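You operate a simulated robot arm through the tools that you are given. There is no shell and no other tool.

You run a simulated robot arm. Do the job below in one go: nothing can be reset, and whatever is moved stays where it is left.

TASK
Clear the imbalance, set the two tubes facing each other and restart.
Fine: STOP puts the lamp out; latch the lid again.

Only the result counts: the job must be done as asked and must still hold three seconds after the hand-in. Knocking over, shifting, dropping, spilling or breaking anything else fails it. Lids that push on must go on centred and level and be pressed home; caps that screw on are set level and turned clockwise until they are tight.

THE ROBOT
A 7-joint arm with a two-finger parallel gripper, fixed in place. Base frame: the origin is at the foot of the arm, x ahead of it, y to its left, z up. Units: m, degrees, N and s.
Its first joint turns from -132.0 to 132.0 degrees. Payload 3.91 kg.
Tool frame: the origin (TCP) lies between the finger pads and is the grasp point; the fingertips stand 0.03 m ahead of it; z points along the fingers, y is the line along which they close. The gripper opens to 0.11 m. The fingers are 0.02 m wide and 0.01 m thick; the gripper's body (0.048 by 0.112 m) begins 0.055 m behind the TCP.
Orientation is that of the tool frame in the base frame, as a unit quaternion [x, y, z, w]. With the fingers straight down and closing along the base's y, the tool's x points along the base's -x, its y along +y and its z along -z.

THE INTERFACE
- The arm moves only by the tool arm_command. Its arguments are lists of equal length, an entry for each row: "dr": the turn, a rotation vector about the tool's x, y, z in degrees, a list of three; "slide": the shift along the tool's x, y, z in m, a list of three; "fingers": the closure, from 0 (fully open) to 1 (shut). In form: {"dr": [[ax, ay, az], ...], "slide": [[dx, dy, dz], ...], "fingers": [fingers, ...]}. A call has 1 to 20 rows; each row shifts and turns the commanded pose from where the row before left it, along the tool's axes as they then stand. Rows are played at 5 a second. More than 0.05 m and 8.6 degrees between two rows, or a gripper value outside its range, and nothing of the call is played. Where a pose cannot be reached the arm comes as near as it can. A force on the tool above 90 N (or 10 N above the force at the start of the call, whichever is more), or a blocked arm, ends the call early, and 0.2 s more pass. Each finger travels about 0.108 m/s and halts on what it meets, pressing with about 45 N; the grip force reading is that of the motor and also rises with nothing between the fingers. The clock runs only during rows and for 0.2 s after the last one: add rows that do not move to give the fingers time. The reply holds the time, the measured pose of the TCP, the force on the tool along the base axes, the opening and the grip force, in the units named above and with some noise, with the torque about the TCP (base axes, N m) and any sound that the robot's microphone picked up, and new pictures: "views" is both (left out), scene, wrist or none.
- Cameras (640 x 400 px; columns grow to the right, rows downward): "scene" is fixed at [0.0511, 0.4996, 1.6691]; the picture's right is [0.06, 1.00, 0.00], its down [0.91, -0.06, -0.40] and it looks along [-0.40, 0.03, -0.91] (base axes); focal length 214 px, centre (320, 200). "wrist" rides on the gripper at [0.072, 0.017, -0.103] in the tool frame; the picture's right is [-0.23, 0.97, 0.00], its down [-0.76, -0.18, -0.62] and it looks along [-0.61, -0.14, 0.78] (tool axes); focal length 222 px, centre (320, 200). There is no depth. A picture from a camera that has moved, and an enlarged one, comes with that camera's place and axes in the base frame and with its lens.
- zoom(camera, box): a new picture of the part [left, top, right, bottom] of that camera's present view, enlarged. The clock stands still meanwhile.
- hand_in(): hands the job in; it is judged then, once.

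Places have to be worked out from the pictures, the camera data and where the tool is seen. Open the gripper and draw the arm clear of the work before you hand the job in, unless the task says otherwise.

The tools are called after "Request:" by a JSON object that holds its "op" and its "data". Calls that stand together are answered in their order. arm_command: Moves the arm, as the interface text tells. Its arguments: {"type":"object","properties":{"dr":{"type":"array","items":{"type":"array","items":{"type":"number"}}},"slide":{"type":"array","items":{"type":"array","items":{"type":"number"}}},"fingers":{"type":"array","items":{"type":"number"}},"views":{"type":"string","enum":["both","scene","wrist","none"]}},"required":["dr","slide","fingers"]} The other tools are called the same way: zoom (camera, box) takes an enlarged picture of a part of a camera's view; hand_in () hands the job in.

At the start:

```text
clock: 0.0
eef_pos: [0.3315, 0.304, 1.6137]
orientation: [0.0, 1.0, -0.001, 0.0]
force: [0.2, 0.7, 0.8]
moment: [-0.01, 0.0, 0.01]
finger_gap: 0.1101
finger_force: 0.1
```

scene: 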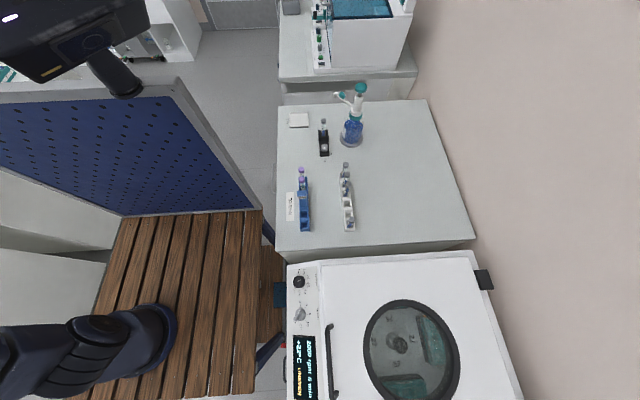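
wrist: 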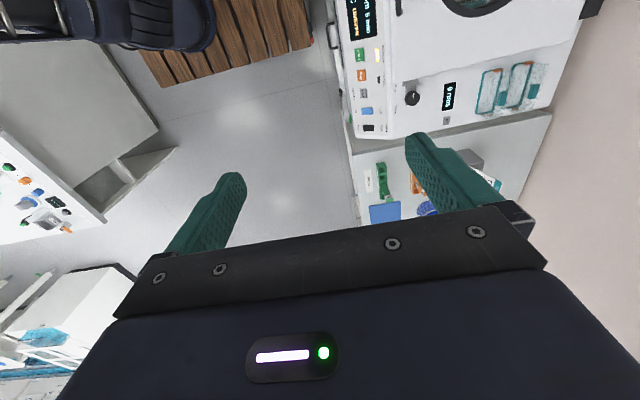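

I start by looking closely at the centrifuge, its panel and the bench in both cameras.

Request:
{"op": "zoom", "data": {"camera": "scene", "box": [270, 240, 530, 400]}}

Request:
{"op": "zoom", "data": {"camera": "wrist", "box": [320, 0, 600, 175]}}

Request:
{"op": "zoom", "data": {"camera": "scene", "box": [270, 80, 480, 250]}}

Request:
{"op": "zoom", "data": {"camera": "wrist", "box": [320, 140, 560, 290]}}

Request:
{"op": "zoom", "data": {"camera": "scene", "box": [280, 260, 360, 400]}}

```text
2.46 times, centred on (400, 320) of scene
camera zoom: at [0.0511, 0.4996, 1.6691], right [0.06, 1.0, 0.0], down [0.91, -0.06, -0.4], along [-0.4, 0.03, -0.91], focal length 528 px, centre (123, -95)
```

zoom: 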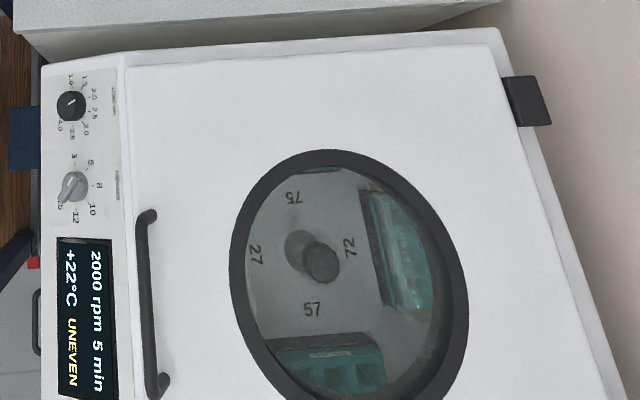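

```text
2.29 times, centred on (460, 88) of wrist
camera zoom: at [0.2586, 0.3195, 1.7176], right [0.23, 0.97, 0.0], down [0.76, -0.18, 0.62], along [0.61, -0.14, -0.78], focal length 508 px, centre (0, 457)
```

zoom: 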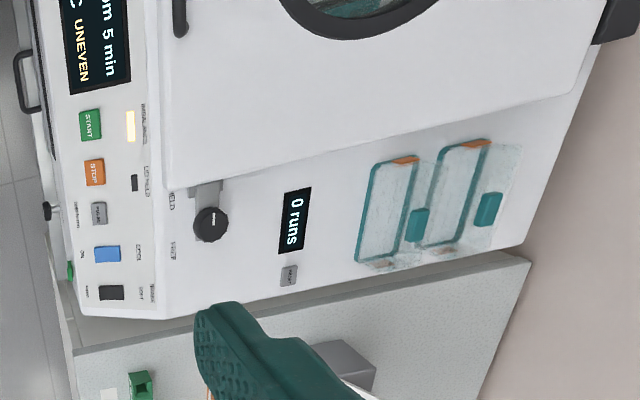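

```text
2.35 times, centred on (375, 165) of scene
camera zoom: at [0.0511, 0.4996, 1.6691], right [0.06, 1.0, 0.0], down [0.91, -0.06, -0.4], along [-0.4, 0.03, -0.91], focal length 505 px, centre (191, 282)
```

zoom: 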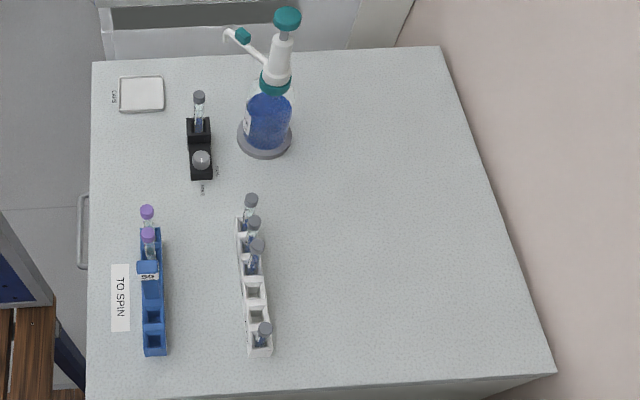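

```text
2.67 times, centred on (440, 215) of wrist
camera zoom: at [0.2586, 0.3195, 1.7176], right [0.23, 0.97, 0.0], down [0.76, -0.18, 0.62], along [0.61, -0.14, -0.78], focal length 592 px, centre (0, 160)
```

zoom: 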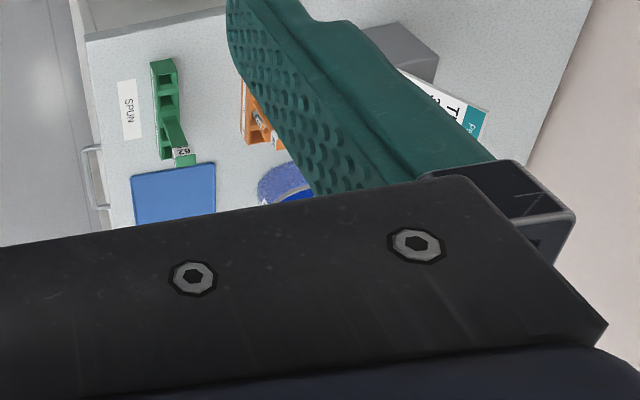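

```text
2.86 times, centred on (320, 330) of scene
camera zoom: at [0.0511, 0.4996, 1.6691], right [0.06, 1.0, 0.0], down [0.91, -0.06, -0.4], along [-0.4, 0.03, -0.91], focal length 613 px, centre (320, -171)
```

zoom: 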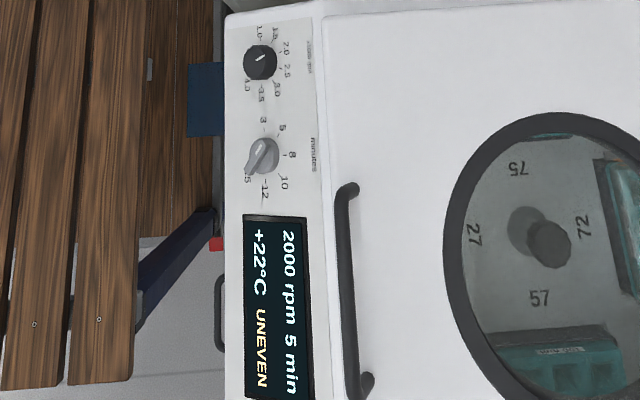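

The centrifuge panel triangulates to about (0.33, 0.48, 0.9) with the rotor near (0.21, 0.75), and the display says UNEVEN with the imbalance lamp lit. I turn the tool by −90° about its axis, so that the wrist camera looks along +y at the machine.

Request:
{"op": "arm_command", "data": {"dr": [[0, 0, -8.2], [0, 0, -8.2], [0, 0, -8.2], [0, 0, -8.2], [0, 0, -8.2], [0, 0, -8.2], [0, 0, -8.2], [0, 0, -8.2], [0, 0, -8.2], [0, 0, -8.2], [0, 0, -8.0], [0, 0, 0]], "slide": [[0, 0, 0], [0, 0, 0], [0, 0, 0], [0, 0, 0], [0, 0, 0], [0, 0, 0], [0, 0, 0], [0, 0, 0], [0, 0, 0], [0, 0, 0], [0, 0, 0], [0, 0, 0]], "fingers": [0, 0, 0, 0, 0, 0, 0, 0, 0, 0, 0, 0]}}

```text
clock: 2.6
eef_pos: [0.3299, 0.3039, 1.6146]
orientation: [0.707, -0.707, 0.0, 0.0]
force: [0.3, 0.2, 0.1]
moment: [-0.01, 0.0, 0.0]
finger_gap: 0.1098
finger_force: 0.2
camera wrist: at [0.3144, 0.2301, 1.7177], right [-0.97, 0.23, 0.0], down [0.18, 0.76, 0.62], along [0.14, 0.61, -0.78], focal length 222 px, centre (320, 200)
```

scene: 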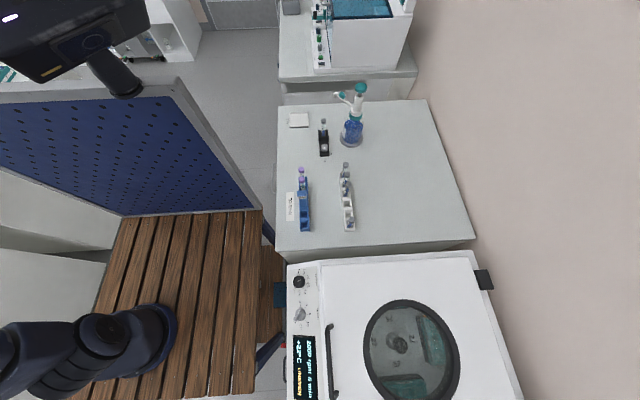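
wrist: 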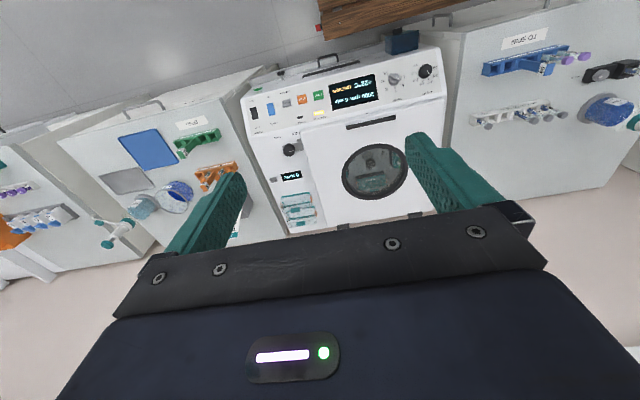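

The camera rides upside down, but the machine is in view. I zoom in on its panel, lid and side area.

Request:
{"op": "zoom", "data": {"camera": "wrist", "box": [240, 50, 450, 180]}}

Request:
{"op": "zoom", "data": {"camera": "wrist", "box": [240, 130, 450, 240]}}

Request:
{"op": "zoom", "data": {"camera": "wrist", "box": [90, 110, 260, 240]}}

```text
3.05 times, centred on (345, 115) of wrist
camera zoom: at [0.3144, 0.2301, 1.7177], right [-0.97, 0.23, 0.0], down [0.18, 0.76, 0.62], along [0.14, 0.61, -0.78], focal length 677 px, centre (244, 459)
```

zoom: 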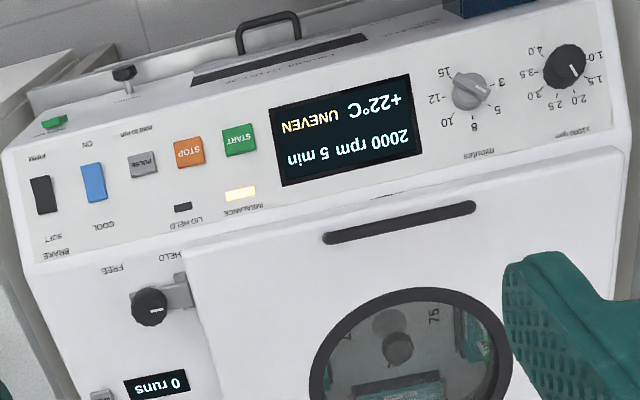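

```text
3.05 times, centred on (345, 185) of wrist
camera zoom: at [0.3144, 0.2301, 1.7177], right [-0.97, 0.23, 0.0], down [0.18, 0.76, 0.62], along [0.14, 0.61, -0.78], focal length 677 px, centre (244, 246)
```

zoom: 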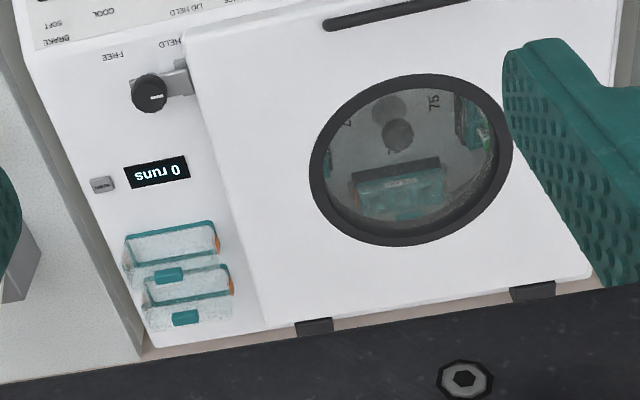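

```text
3.08 times, centred on (175, 175) of wrist
camera zoom: at [0.3144, 0.2301, 1.7177], right [-0.97, 0.23, 0.0], down [0.18, 0.76, 0.62], along [0.14, 0.61, -0.78], focal length 684 px, centre (766, 277)
```

zoom: 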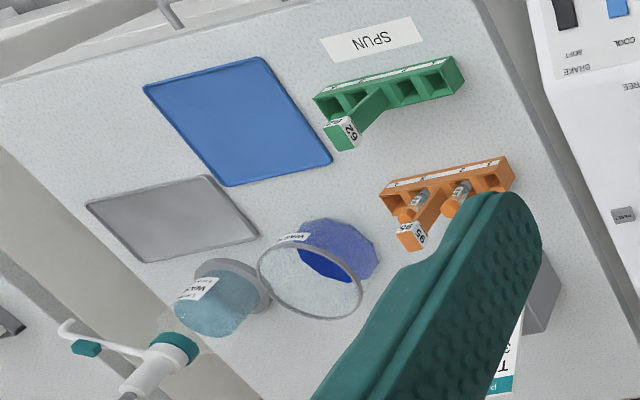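

The latch knob stands at HELD beside the lid, hinges are at the far (+y) edge, and the handle is at the front. I bring the camera nearer to look at the rotor through the window.

Request:
{"op": "arm_command", "data": {"dr": [[0, 0, 0], [0, 0, 0], [0, 0, 0], [0, 0, 0], [0, 0, 0], [0, 0, 0], [0, 0, 0], [0, 0, 0], [0, 0, 0], [0, 0, 0], [0, 0, 0], [0, 0, 0], [0, 0, 0]], "slide": [[-0.0178, 0.0144, 0.0398], [-0.0178, 0.0144, 0.0398], [-0.0178, 0.0144, 0.0398], [-0.0178, 0.0144, 0.0398], [-0.0178, 0.0144, 0.0398], [-0.0178, 0.0144, 0.0398], [-0.0178, 0.0144, 0.0398], [-0.0178, 0.0144, 0.0398], [-0.0178, 0.0144, 0.0398], [-0.0178, 0.0144, 0.0398], [-0.0178, 0.0144, 0.0398], [-0.0178, 0.0144, 0.0398], [0, 0, 0]], "fingers": [0, 0, 0, 0, 0, 0, 0, 0, 0, 0, 0, 0, 0]}}

Request:
{"op": "zoom", "data": {"camera": "wrist", "box": [220, 60, 460, 210]}}

Request:
{"op": "zoom", "data": {"camera": "wrist", "box": [0, 0, 320, 200]}}

```text
clock: 5.4
eef_pos: [0.1581, 0.5177, 1.1359]
orientation: [-0.706, 0.708, 0.0, 0.0]
force: [0.1, 0.0, 1.1]
moment: [0.01, 0.01, 0.01]
finger_gap: 0.1103
finger_force: 0.2
camera wrist: at [0.1423, 0.4442, 1.2392], right [-0.97, 0.23, 0.0], down [0.18, 0.76, 0.62], along [0.14, 0.61, -0.78], focal length 222 px, centre (320, 200)
```

scene: 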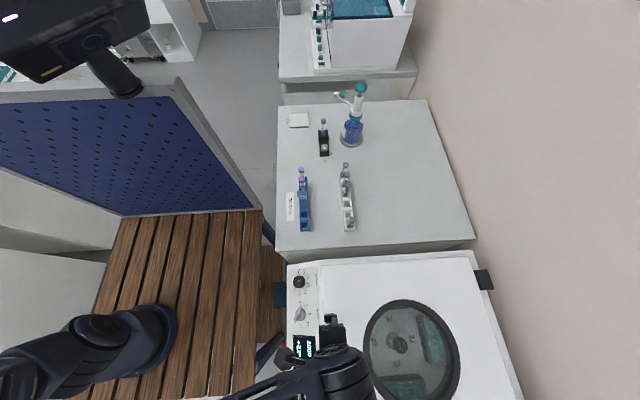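
wrist: 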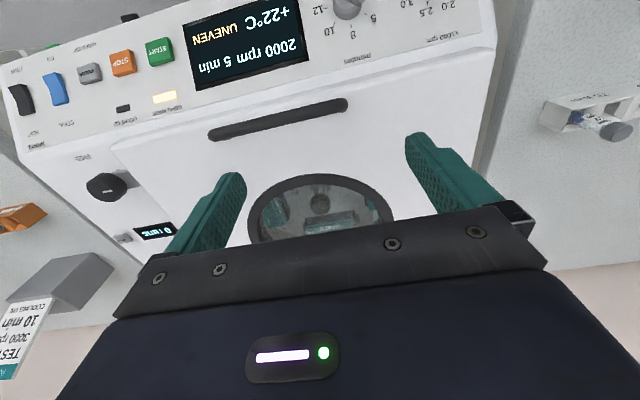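

```text
2.67 times, centred on (340, 135) of wrist
camera zoom: at [0.1423, 0.4442, 1.2392], right [-0.97, 0.23, 0.0], down [0.18, 0.76, 0.62], along [0.14, 0.61, -0.78], focal length 592 px, centre (267, 373)
```

zoom: 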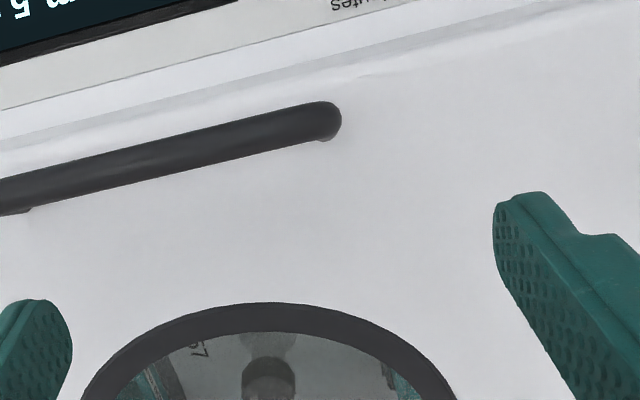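

```text
2.00 times, centred on (160, 100) of wrist
camera zoom: at [0.1423, 0.4442, 1.2392], right [-0.97, 0.23, 0.0], down [0.18, 0.76, 0.62], along [0.14, 0.61, -0.78], focal length 444 px, centre (640, 400)
```

zoom: 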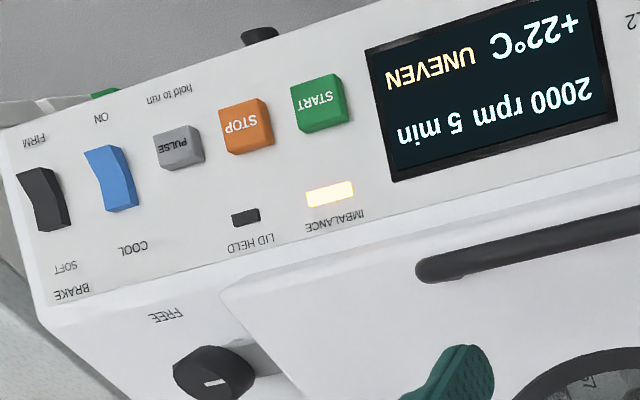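

STOP triangulates to about (0.424, 0.425, 0.877), START to (0.361, 0.425, 0.880) on a panel sloped about 27°, and the latch knob to (0.504, 0.56, 0.965). I move over the right side to see the latch and the buttons closer.

Request:
{"op": "arm_command", "data": {"dr": [[0, 0, 0], [0, 0, 0], [0, 0, 0], [0, 0, 0], [0, 0, 0], [0, 0, 0], [0, 0, 0], [0, 0, 0]], "slide": [[0.014, -0.0446, 0], [0.014, -0.0446, 0], [0.014, -0.0446, 0], [0.014, -0.0446, 0], [0.014, -0.0446, 0], [0.014, -0.0446, 0], [0.014, -0.0446, 0], [0, 0, 0]], "fingers": [0, 0, 0, 0, 0, 0, 0, 0]}}

Request:
{"op": "zoom", "data": {"camera": "wrist", "box": [200, 0, 520, 200]}}

Request:
{"op": "zoom", "data": {"camera": "wrist", "box": [230, 90, 390, 240]}}

Request:
{"op": "zoom", "data": {"camera": "scene", "box": [350, 290, 470, 400]}}

```text
clock: 7.2
eef_pos: [0.4712, 0.4175, 1.1358]
orientation: [0.707, -0.707, 0.0, -0.001]
force: [0.6, 0.3, -0.7]
moment: [0.01, 0.01, 0.05]
finger_gap: 0.11
finger_force: 0.1
camera wrist: at [0.4539, 0.3446, 1.2395], right [-0.97, 0.23, 0.0], down [0.18, 0.76, 0.62], along [0.14, 0.61, -0.78], focal length 222 px, centre (320, 200)
```

scene: 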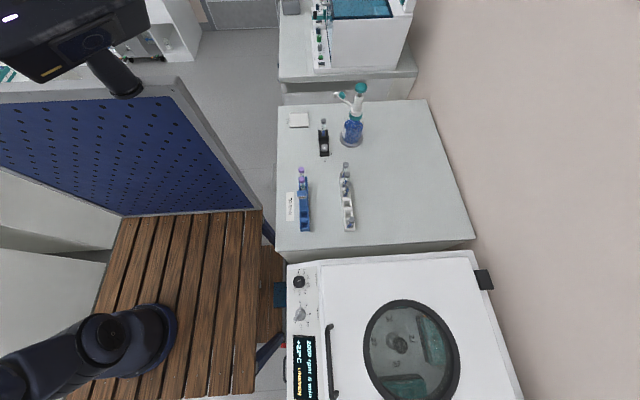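
wrist: 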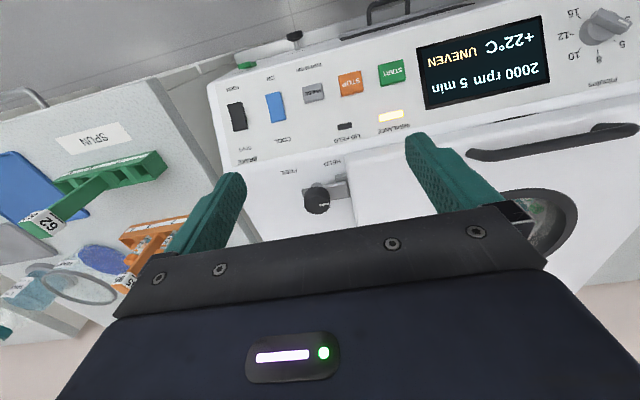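

```text
2.00 times, centred on (360, 100) of wrist
camera zoom: at [0.4539, 0.3446, 1.2395], right [-0.97, 0.23, 0.0], down [0.18, 0.76, 0.62], along [0.14, 0.61, -0.78], focal length 444 px, centre (240, 400)
```

zoom: 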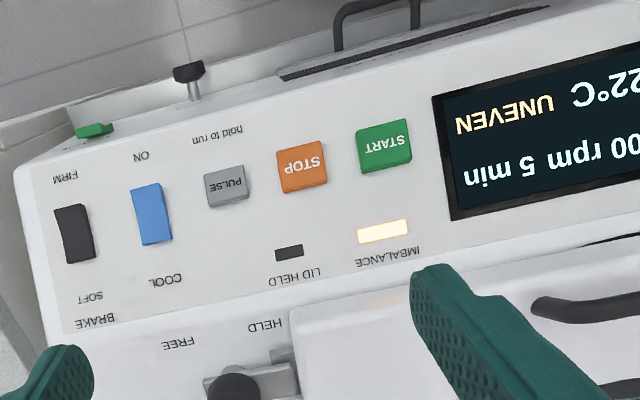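

```text
2.67 times, centred on (310, 165) of wrist
camera zoom: at [0.4539, 0.3446, 1.2395], right [-0.97, 0.23, 0.0], down [0.18, 0.76, 0.62], along [0.14, 0.61, -0.78], focal length 592 px, centre (347, 293)
```

zoom: 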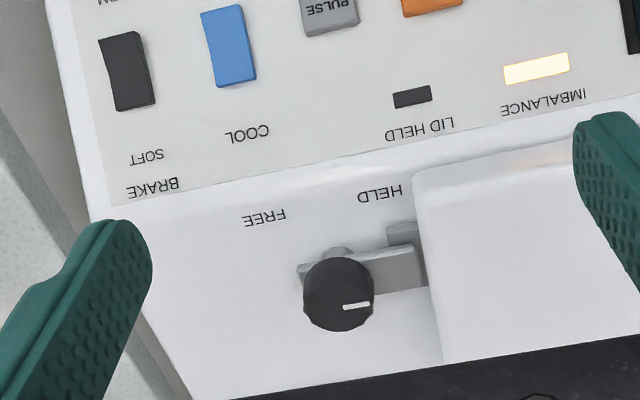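

```text
3.64 times, centred on (410, 345) of scene
camera zoom: at [0.0511, 0.4996, 1.6691], right [0.06, 1.0, 0.0], down [0.91, -0.06, -0.4], along [-0.4, 0.03, -0.91], focal length 780 px, centre (-7, -327)
```

zoom: 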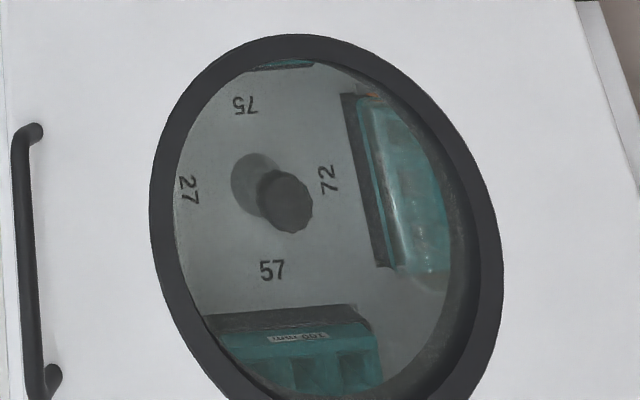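

The latch is a knob on a post with a tongue reaching to the lid; I will study it after the stop. First I close the fingers, tilt the tool 25° to meet the sloped panel squarely and hover over STOP.

Request:
{"op": "arm_command", "data": {"dr": [[0, -6.25, 0], [0, -6.25, 0], [0, -6.25, 0], [0, -6.25, 0], [0, 0, 0], [0, 0, 0], [0, 0, 0], [0, 0, 0], [0, 0, 0], [0, 0, 0]], "slide": [[0, 0, 0], [0, 0, 0], [0, 0, 0], [0, 0, 0], [0.0207, 0.0094, 0.0313], [0.0207, 0.0094, 0.0313], [0.0207, 0.0094, 0.0313], [0.0207, 0.0094, 0.0313], [0.0207, 0.0094, 0.0313], [0, 0, 0]], "fingers": [1, 1, 1, 1, 1, 1, 1, 1, 1, 1]}}

Request:
{"op": "zoom", "data": {"camera": "wrist", "box": [220, 50, 420, 175]}}

```text
clock: 9.4
eef_pos: [0.4224, 0.3908, 0.9507]
orientation: [0.69, -0.69, -0.153, -0.153]
force: [-0.2, -0.8, -0.1]
moment: [0.02, -0.01, -0.03]
finger_gap: 0.0
finger_force: 37.4
camera wrist: at [0.4063, 0.2807, 1.0141], right [-0.97, 0.21, 0.1], down [0.18, 0.43, 0.89], along [0.14, 0.88, -0.45], focal length 222 px, centre (320, 200)
```

scene: 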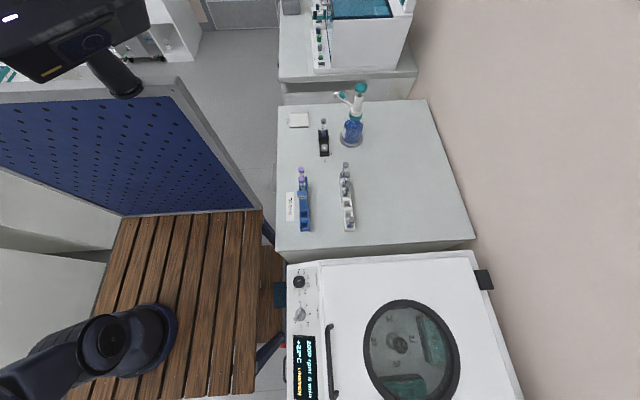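
wrist: 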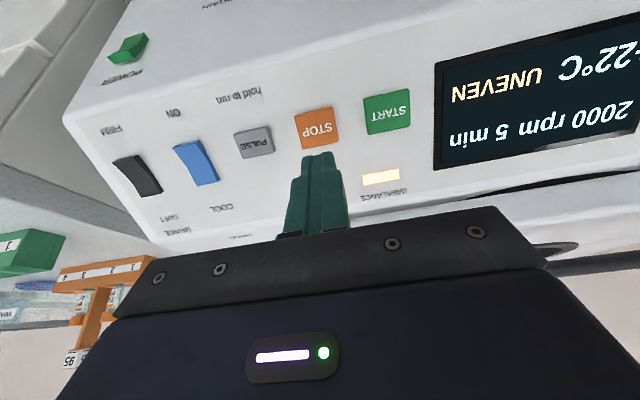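

```text
3.20 times, centred on (320, 112) of wrist
camera zoom: at [0.4063, 0.2807, 1.0141], right [-0.97, 0.21, 0.1], down [0.18, 0.43, 0.89], along [0.14, 0.88, -0.45], focal length 711 px, centre (320, 480)
```

zoom: 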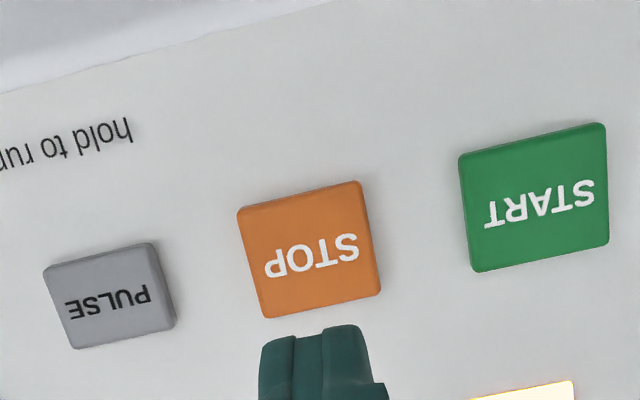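

The closed fingertips line up with STOP. I advance along the tool axis towards the button in shrinking steps.

Request:
{"op": "arm_command", "data": {"dr": [[0, 0, 0], [0, 0, 0], [0, 0, 0], [0, 0, 0], [0, 0, 0], [0, 0, 0]], "slide": [[0, 0, 0.02], [0, 0, 0.015], [0, 0, 0.005], [0, 0, 0.005], [0, 0, 0.004], [0, 0, 0]], "fingers": [1, 1, 1, 1, 1, 1], "views": "wrist"}}

```text
clock: 10.8
eef_pos: [0.4224, 0.4129, 0.9052]
orientation: [0.691, -0.69, -0.153, -0.153]
force: [0.7, -0.4, -0.6]
moment: [0.01, -0.01, -0.01]
finger_gap: 0.0001
finger_force: 37.5
camera wrist: at [0.4068, 0.3015, 0.9696], right [-0.97, 0.21, 0.1], down [0.18, 0.43, 0.89], along [0.14, 0.88, -0.45], focal length 222 px, centre (320, 200)
```

wrist: 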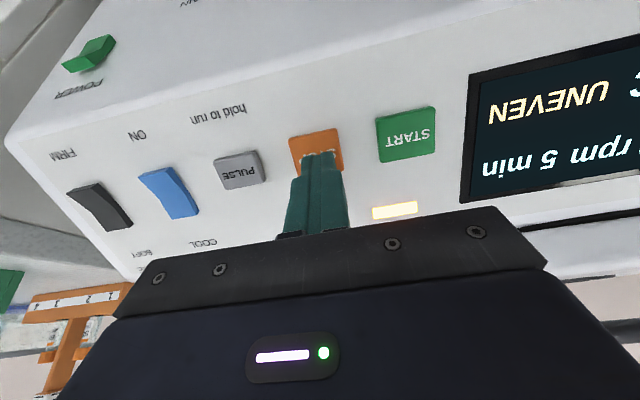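

No contact force yet and the tips are just above the button. I continue in 3 mm steps.

Request:
{"op": "arm_command", "data": {"dr": [[0, 0, 0], [0, 0, 0], [0, 0, 0], [0, 0, 0]], "slide": [[0, 0, 0.003], [0, 0, 0.003], [0, 0, 0.003], [0, 0, 0]], "fingers": [1, 1, 1, 1], "views": "wrist"}}

```text
clock: 11.8
eef_pos: [0.4226, 0.4154, 0.8991]
orientation: [-0.69, 0.691, 0.152, 0.154]
force: [1.7, -3.5, 18.6]
moment: [0.32, 0.02, -0.05]
finger_gap: 0.0
finger_force: 37.6
heard: click
camera wrist: at [0.4065, 0.3054, 0.9617], right [-0.97, 0.21, 0.1], down [0.18, 0.43, 0.89], along [0.14, 0.88, -0.45], focal length 222 px, centre (320, 200)
```

wrist: 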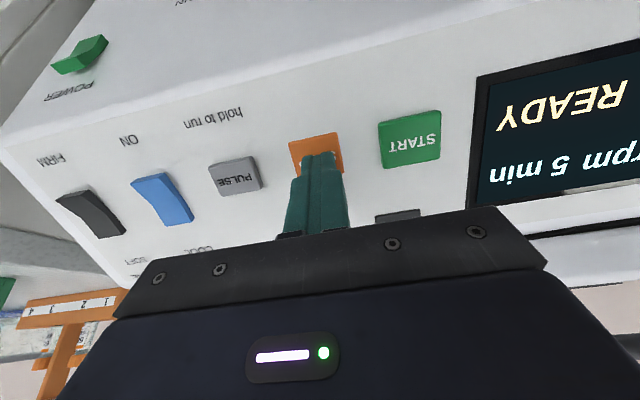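

STOP clicked, the display reads READY and the imbalance lamp is out. I back off and raise the tilted camera for a lower-angle look at the latch.

Request:
{"op": "arm_command", "data": {"dr": [[0, 0, 0], [0, 0, 0], [0, 0, 0], [0, 0, 0], [0, 0, 0], [0, 0, 0]], "slide": [[0, 0, -0.025], [0, 0, -0.025], [-0.0155, -0.0177, -0.0207], [-0.0155, -0.0177, -0.0207], [-0.0155, -0.0177, -0.0207], [0, 0, 0]], "fingers": [1, 1, 1, 1, 1, 1], "views": "wrist"}}

Request:
{"op": "zoom", "data": {"camera": "wrist", "box": [200, 80, 440, 230]}}

```text
clock: 13.2
eef_pos: [0.4766, 0.4107, 1.0194]
orientation: [-0.69, 0.69, 0.153, 0.154]
force: [0.2, 0.0, 0.1]
moment: [-0.02, -0.03, -0.01]
finger_gap: 0.0001
finger_force: 38.0
camera wrist: at [0.4604, 0.2999, 1.0835], right [-0.97, 0.21, 0.1], down [0.18, 0.43, 0.89], along [0.14, 0.88, -0.45], focal length 222 px, centre (320, 200)
```

wrist: 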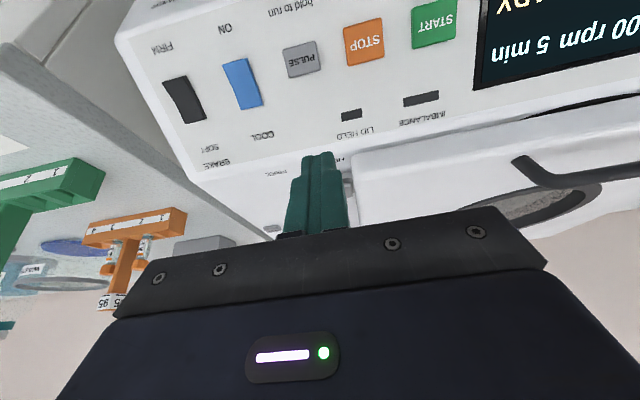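

```text
2.67 times, centred on (320, 155) of wrist
camera zoom: at [0.4604, 0.2999, 1.0835], right [-0.97, 0.21, 0.1], down [0.18, 0.43, 0.89], along [0.14, 0.88, -0.45], focal length 592 px, centre (320, 320)
```

zoom: 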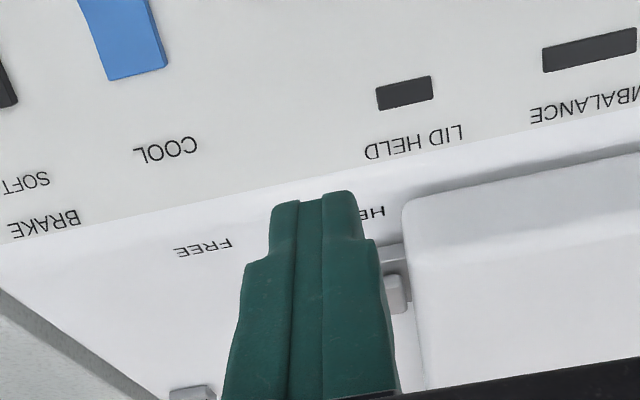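

The fingers hide the latch, so I open them and look again.

Request:
{"op": "arm_command", "data": {"dr": [[0, 0, 0], [0, 0, 0], [0, 0, 0]], "slide": [[0, 0, -0.02], [0, 0, -0.02], [0, 0, 0]], "fingers": [0, 0, 0], "views": "none"}}

Request:
{"op": "zoom", "data": {"camera": "wrist", "box": [240, 100, 420, 230]}}

```text
clock: 14.0
eef_pos: [0.4766, 0.3943, 1.0565]
orientation: [-0.69, 0.691, 0.153, 0.153]
force: [0.0, -0.4, -0.3]
moment: [-0.02, -0.02, 0.04]
finger_gap: 0.1099
finger_force: 0.1
```

```text
3.08 times, centred on (330, 165) of wrist
camera zoom: at [0.4603, 0.2834, 1.1198], right [-0.97, 0.21, 0.1], down [0.18, 0.43, 0.89], along [0.14, 0.88, -0.45], focal length 684 px, centre (289, 308)
```

zoom: 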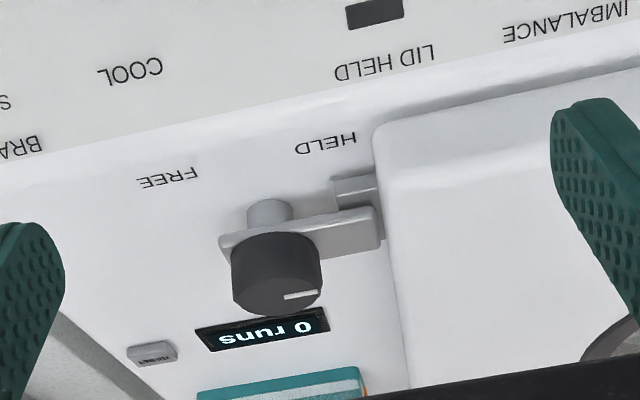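

The latch is a rotary knob (about 0.042 m wide, top centre near (0.506, 0.560, 0.967)) whose tongue lies over a tab on the lid. I level the tool, turn it so the fingers close along y, and hover over the knob half open.

Request:
{"op": "arm_command", "data": {"dr": [[0, 6.25, 0], [0, 6.25, 0], [0, 6.25, 0], [0, 6.25, 0], [0, 0, 8.2], [0, 0, 8.2], [0, 0, 8.2], [0, 0, 8.2], [0, 0, 8.2], [0, 0, 8.2], [0, 0, 8.2], [0, 0, 8.2], [0, 0, 8.2], [0, 0, 8.2], [0, 0, 8.0], [0, 0, 0], [0, 0, 0], [0, 0, 0], [0, 0, 0], [0, 0, 0]], "slide": [[0, 0, 0], [0, 0, 0], [0, 0, 0], [0, 0, 0], [0, 0, 0], [0, 0, 0], [0, 0, 0], [0, 0, 0], [0, 0, 0], [0, 0, 0], [0, 0, 0], [0, 0, 0], [0, 0, 0], [0, 0, 0], [0, 0, 0], [-0.0074, 0.0414, -0.0034], [-0.0074, 0.0414, -0.0034], [-0.0074, 0.0414, -0.0034], [-0.0074, 0.0414, -0.0034], [0, 0, 0]], "fingers": [0.36, 0.36, 0.36, 0.36, 0.36, 0.36, 0.36, 0.36, 0.36, 0.36, 0.36, 0.36, 0.36, 0.36, 0.36, 0.36, 0.36, 0.36, 0.36, 0.36]}}

Request:
{"op": "zoom", "data": {"camera": "wrist", "box": [220, 80, 420, 230]}}

```text
clock: 18.2
eef_pos: [0.5062, 0.5585, 1.0697]
orientation: [0.001, 1.0, 0.0, 0.0]
force: [0.0, 0.0, -0.3]
moment: [-0.02, -0.03, -0.02]
finger_gap: 0.0704
finger_force: 0.2
camera wrist: at [0.4337, 0.5751, 1.1728], right [0.23, 0.97, 0.0], down [0.76, -0.18, 0.62], along [0.61, -0.14, -0.78], focal length 222 px, centre (320, 200)
```

scene: 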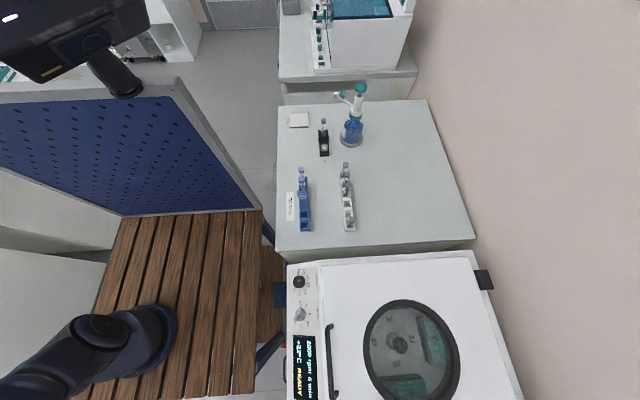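
wrist: 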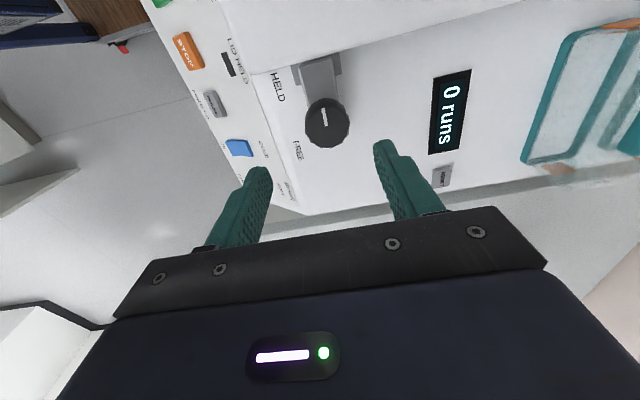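

```text
2.67 times, centred on (320, 155) of wrist
camera zoom: at [0.4337, 0.5751, 1.1728], right [0.23, 0.97, 0.0], down [0.76, -0.18, 0.62], along [0.61, -0.14, -0.78], focal length 592 px, centre (320, 320)
```

zoom: 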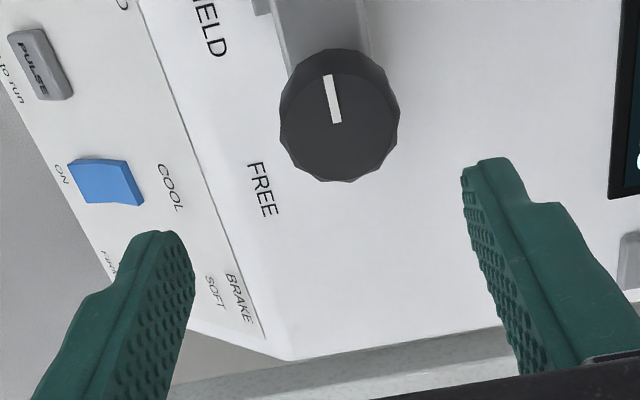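

The knob centre is at about (0.505, 0.5655) in this closer view, with the pointer at HELD. I shift 7 mm in +y, go down around it and close gently.

Request:
{"op": "arm_command", "data": {"dr": [[0, 0, 0], [0, 0, 0], [0, 0, 0], [0, 0, 0], [0, 0, 0]], "slide": [[0.001, 0.007, 0.02], [0, 0, 0.025], [0, 0, 0.025], [0, 0, 0.0217], [0, 0, 0]], "fingers": [0.36, 0.36, 0.36, 0.36, 0.36], "views": "wrist"}}

Request:
{"op": "zoom", "data": {"camera": "wrist", "box": [220, 80, 420, 230]}}

```text
clock: 19.4
eef_pos: [0.5046, 0.5655, 0.9778]
orientation: [0.0, 1.0, 0.0, 0.0]
force: [-0.2, 0.0, 0.5]
moment: [-0.03, -0.01, -0.03]
finger_gap: 0.0701
finger_force: 0.0
camera wrist: at [0.4325, 0.5825, 1.0809], right [0.23, 0.97, 0.0], down [0.76, -0.18, 0.62], along [0.61, -0.14, -0.78], focal length 222 px, centre (320, 200)
```

wrist: 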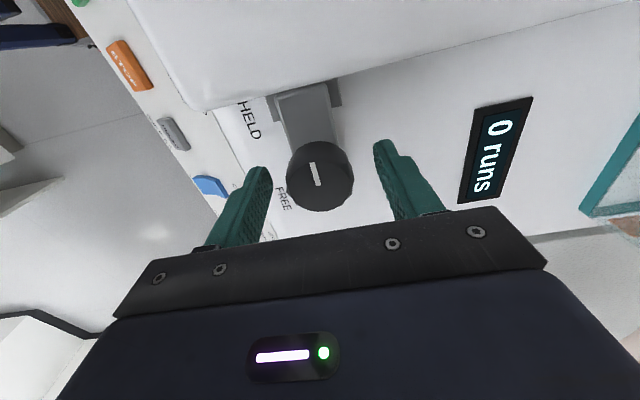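

```text
2.67 times, centred on (320, 155) of wrist
camera zoom: at [0.4325, 0.5825, 1.0809], right [0.23, 0.97, 0.0], down [0.76, -0.18, 0.62], along [0.61, -0.14, -0.78], focal length 592 px, centre (320, 320)
```

zoom: 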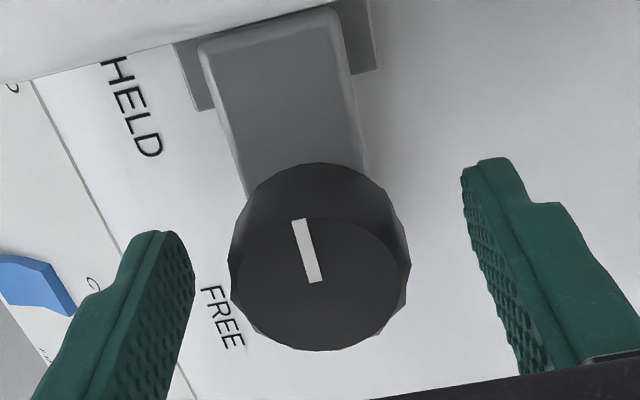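

The knob sits centred between the fingers. I close on it and try a first turn of about 24° counter-clockwise (towards the FREE label), watching the torque.

Request:
{"op": "arm_command", "data": {"dr": [[0, 0, 0], [0, 0, 0], [0, 0, 0], [0, 0, -8], [0, 0, -8], [0, 0, -8], [0, 0, 0]], "slide": [[0, 0, 0], [0, 0, 0], [0, 0, 0], [0, 0, 0], [0, 0, 0], [0, 0, 0], [0, 0, 0]], "fingers": [1, 1, 1, 1, 1, 1, 1], "views": "wrist"}}

Request:
{"op": "zoom", "data": {"camera": "wrist", "box": [220, 80, 420, 230]}}

```text
clock: 21.0
eef_pos: [0.5069, 0.5644, 0.9764]
orientation: [-0.208, 0.978, -0.001, 0.001]
force: [16.6, -46.5, -4.5]
moment: [-0.69, 0.11, -0.12]
finger_gap: 0.0436
finger_force: 45.0
camera wrist: at [0.4347, 0.5492, 1.0809], right [-0.19, 0.98, 0.0], down [0.77, 0.15, 0.62], along [0.61, 0.12, -0.78], focal length 222 px, centre (320, 200)
```

wrist: 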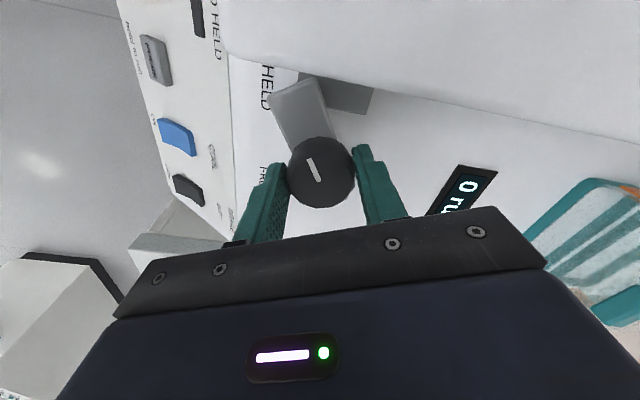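

```text
2.67 times, centred on (320, 155) of wrist
camera zoom: at [0.4347, 0.5492, 1.0809], right [-0.19, 0.98, 0.0], down [0.77, 0.15, 0.62], along [0.61, 0.12, -0.78], focal length 592 px, centre (320, 320)
```

zoom: 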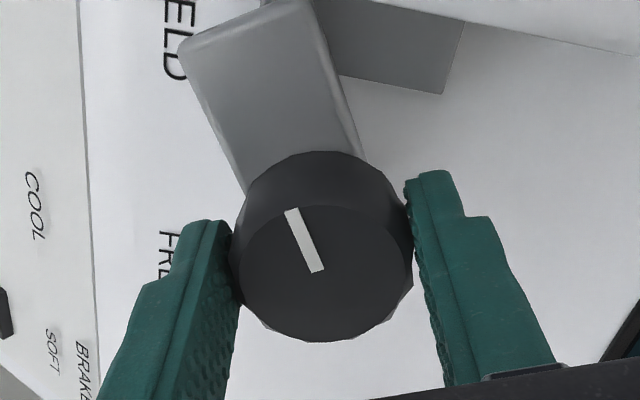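

The knob turns freely and the tongue is moving off the lid's tab. I relieve the side force by shifting about 2–3 mm and carry on turning to 90°.

Request:
{"op": "arm_command", "data": {"dr": [[0, 0, 0], [0, 0, -8.25], [0, 0, -8.25], [0, 0, -8.25], [0, 0, -8.25], [0, 0, -8.25], [0, 0, -8.25], [0, 0, 0]], "slide": [[-0.001, -0.0026, 0], [0, 0, 0], [0, 0, 0], [0, 0, 0], [0, 0, 0], [0, 0, 0], [0, 0, 0], [0, 0, 0]], "fingers": [1, 1, 1, 1, 1, 1, 1, 1], "views": "wrist"}}

Request:
{"op": "zoom", "data": {"camera": "wrist", "box": [220, 80, 420, 230]}}

```text
clock: 22.8
eef_pos: [0.5093, 0.5644, 0.9776]
orientation: [-0.598, 0.802, 0.001, 0.0]
force: [42.6, -10.3, -13.2]
moment: [0.33, -0.7, -0.02]
finger_gap: 0.0427
finger_force: 45.1
camera wrist: at [0.4731, 0.4984, 1.081], right [-0.87, 0.5, 0.0], down [0.39, 0.68, 0.62], along [0.31, 0.54, -0.78], focal length 222 px, centre (320, 200)
```

wrist: 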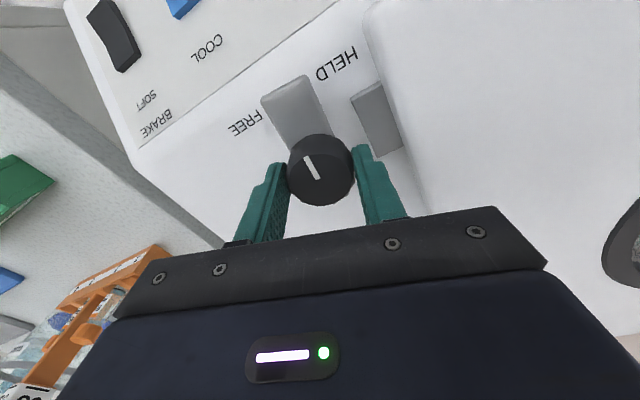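

```text
2.67 times, centred on (320, 155) of wrist
camera zoom: at [0.4731, 0.4984, 1.081], right [-0.87, 0.5, 0.0], down [0.39, 0.68, 0.62], along [0.31, 0.54, -0.78], focal length 592 px, centre (320, 320)
```

zoom: 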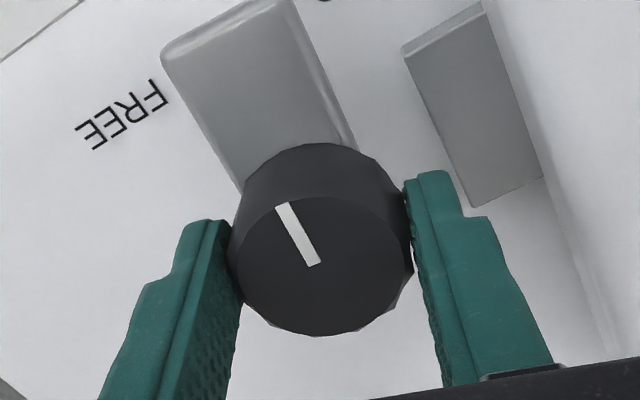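

The tongue is clear of the tab now. I relieve the side force and turn on to about 98° to see whether there is an end stop.

Request:
{"op": "arm_command", "data": {"dr": [[0, 0, 0], [0, 0, -8.25], [0, 0, -8.25], [0, 0, -8.25], [0, 0, 0]], "slide": [[0, -0.0032, 0], [0, 0, 0], [0, 0, 0], [0, 0, 0], [0, 0, 0]], "fingers": [1, 1, 1, 1, 1], "views": "wrist"}}

Request:
{"op": "zoom", "data": {"camera": "wrist", "box": [220, 80, 420, 230]}}

```text
clock: 24.0
eef_pos: [0.5105, 0.5637, 0.9773]
orientation: [0.756, -0.654, -0.001, -0.001]
force: [17.5, 0.3, 1.8]
moment: [0.17, -0.09, -0.19]
finger_gap: 0.0432
finger_force: 45.2
camera wrist: at [0.5044, 0.4884, 1.0812], right [-1.0, 0.08, 0.0], down [0.07, 0.78, 0.62], along [0.05, 0.62, -0.78], focal length 222 px, centre (320, 200)
```

wrist: 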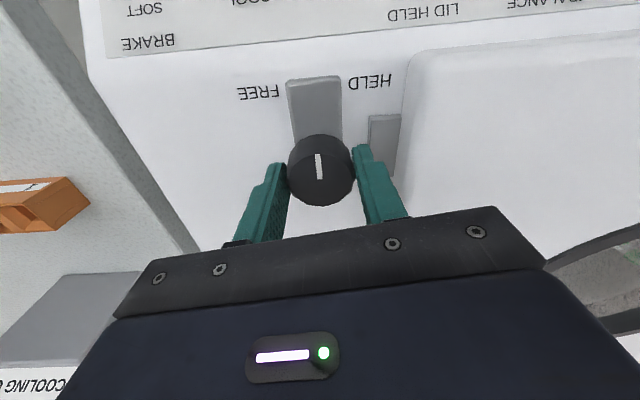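

```text
2.67 times, centred on (320, 155) of wrist
camera zoom: at [0.5044, 0.4884, 1.0812], right [-1.0, 0.08, 0.0], down [0.07, 0.78, 0.62], along [0.05, 0.62, -0.78], focal length 592 px, centre (320, 320)
```

zoom: 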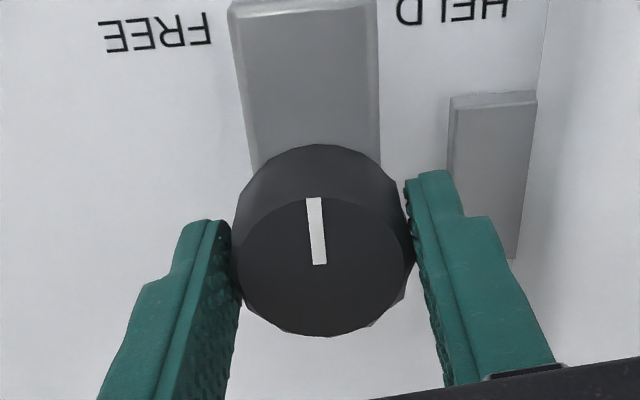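

The tongue now points straight along −y, square to the lid, at what feels like its end stop (the grip slipped a little), so it is FREE. I open, rise, turn the tool back and hover above the handle, which I place at y ≈ 0.5245, z ≈ 0.97, x 0.13–0.295.

Request:
{"op": "arm_command", "data": {"dr": [[0, 0, 0], [0, 0, 0], [0, 0, 0], [0, 0, 0], [0, 0, 0], [0, 0, 0], [0, 0, 8.19], [0, 0, 8.19], [0, 0, 8.19], [0, 0, 8.19], [0, 0, 8.19], [0, 0, 8.19], [0, 0, 8.19], [0, 0, 8.19], [0, 0, 8.19], [0, 0, 8.19], [0, 0, 8.19], [0, 0, 8.19]], "slide": [[0, 0, 0], [0, 0, 0], [0, 0, -0.03], [0, 0, -0.03], [0, 0, -0.03], [0, 0, -0.03], [0, 0, 0], [0, 0, 0], [0, 0, 0], [0, 0, 0], [0, 0, 0], [0, 0, 0], [0, 0, 0], [0, 0, 0], [0, 0, 0], [0, 0, 0], [0, 0, 0], [0, 0, 0]], "fingers": [0.42, 0.42, 0.42, 0.42, 0.42, 0.42, 0.42, 0.42, 0.42, 0.42, 0.42, 0.42, 0.42, 0.42, 0.42, 0.42, 0.42, 0.42], "views": "wrist"}}

```text
clock: 27.8
eef_pos: [0.5105, 0.5636, 1.0976]
orientation: [0.002, 1.0, 0.0, 0.0]
force: [-0.1, -0.3, -0.7]
moment: [-0.02, 0.01, -0.02]
finger_gap: 0.0637
finger_force: 0.0
camera wrist: at [0.4381, 0.5795, 1.2012], right [0.23, 0.97, 0.0], down [0.76, -0.18, 0.62], along [0.61, -0.14, -0.78], focal length 222 px, centre (320, 200)
```

wrist: 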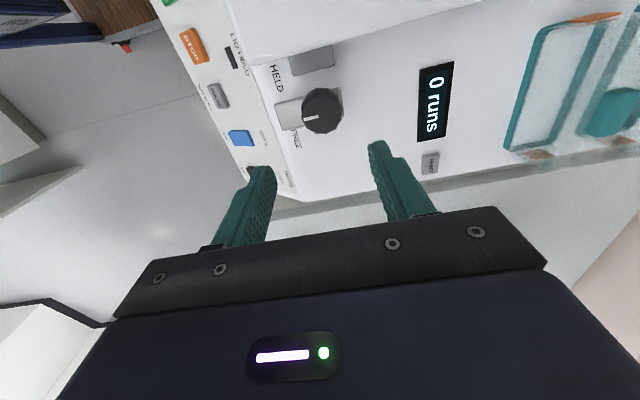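

The latch stays at FREE. I move over to above the handle.

Request:
{"op": "arm_command", "data": {"dr": [[0, 0, 0], [0, 0, 0], [0, 0, 0], [0, 0, 0], [0, 0, 0], [0, 0, 0], [0, 0, 0], [0, 0, 0]], "slide": [[0.0425, -0.0056, 0], [0.0425, -0.0056, 0], [0.0425, -0.0056, 0], [0.0425, -0.0056, 0], [0.0425, -0.0056, 0], [0.0425, -0.0056, 0], [0.0425, -0.0056, 0], [0, 0, 0]], "fingers": [0.42, 0.42, 0.42, 0.42, 0.42, 0.42, 0.42, 0.42]}}

Request:
{"op": "zoom", "data": {"camera": "wrist", "box": [200, 20, 520, 220]}}

```text
clock: 29.6
eef_pos: [0.213, 0.524, 1.0972]
orientation: [0.001, 1.0, 0.0, 0.0]
force: [0.7, 0.5, 0.1]
moment: [0.02, 0.03, 0.03]
finger_gap: 0.0637
finger_force: 0.0
camera wrist: at [0.1401, 0.5401, 1.2013], right [0.23, 0.97, 0.0], down [0.76, -0.18, 0.62], along [0.61, -0.14, -0.78], focal length 222 px, centre (320, 200)
```

scene: 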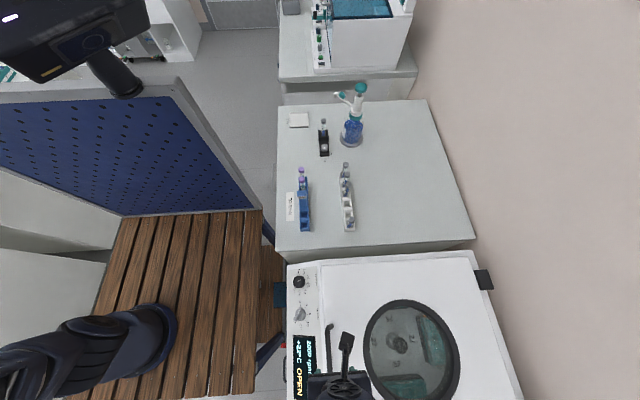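
wrist: 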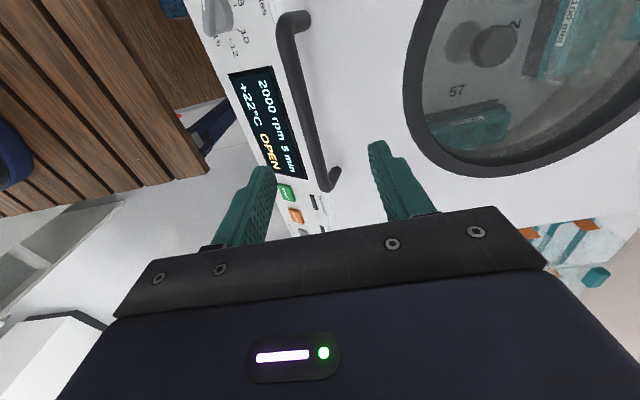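

```text
2.00 times, centred on (360, 120) of wrist
camera zoom: at [0.1401, 0.5401, 1.2013], right [0.23, 0.97, 0.0], down [0.76, -0.18, 0.62], along [0.61, -0.14, -0.78], focal length 444 px, centre (240, 360)
```

zoom: 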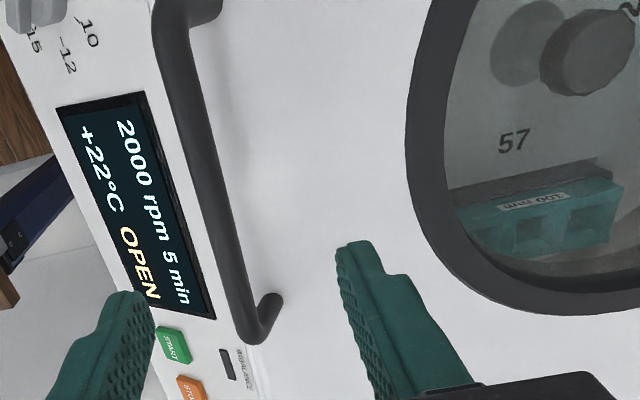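

The display reads OPEN. The bar centre works out at y ≈ 0.515, z ≈ 1.0, so I shift 9 mm in −y and lower part way, keeping the bar between the fingers.

Request:
{"op": "arm_command", "data": {"dr": [[0, 0, 0], [0, 0, 0], [0, 0, 0], [0, 0, 0]], "slide": [[0, -0.009, 0.02], [0, 0, 0.03], [0, 0, 0.03], [0, 0, 0]], "fingers": [0.42, 0.42, 0.42, 0.42], "views": "wrist"}}

Request:
{"op": "zoom", "data": {"camera": "wrist", "box": [200, 60, 440, 230]}}

```text
clock: 30.6
eef_pos: [0.2125, 0.5156, 1.018]
orientation: [0.001, 1.0, 0.0, 0.0]
force: [0.0, -0.6, 0.4]
moment: [0.01, 0.0, 0.02]
finger_gap: 0.0637
finger_force: 0.1
camera wrist: at [0.1402, 0.5312, 1.1211], right [0.23, 0.97, 0.0], down [0.76, -0.18, 0.62], along [0.61, -0.14, -0.78], focal length 222 px, centre (320, 200)
```

wrist: 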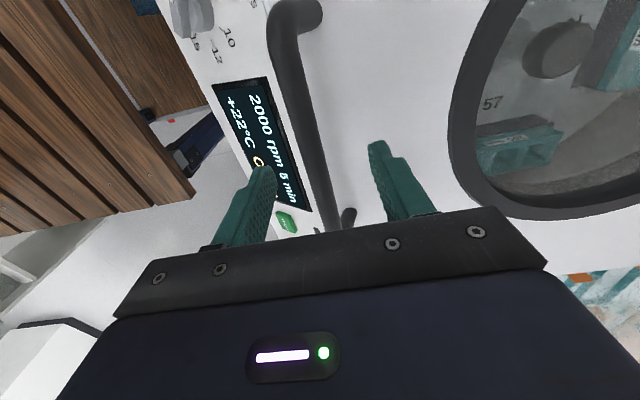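

```text
2.35 times, centred on (320, 145) of wrist
camera zoom: at [0.1402, 0.5312, 1.1211], right [0.23, 0.97, 0.0], down [0.76, -0.18, 0.62], along [0.61, -0.14, -0.78], focal length 523 px, centre (320, 329)
```

zoom: 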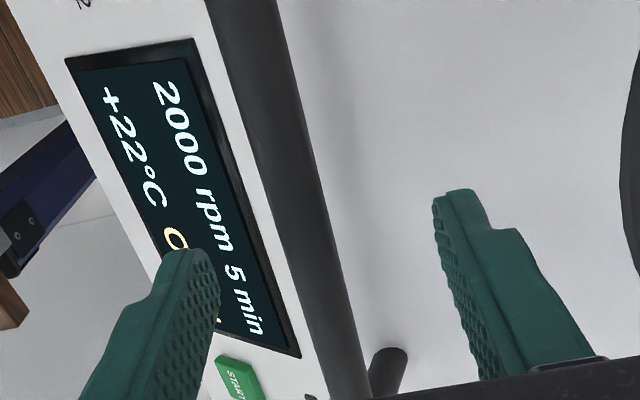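

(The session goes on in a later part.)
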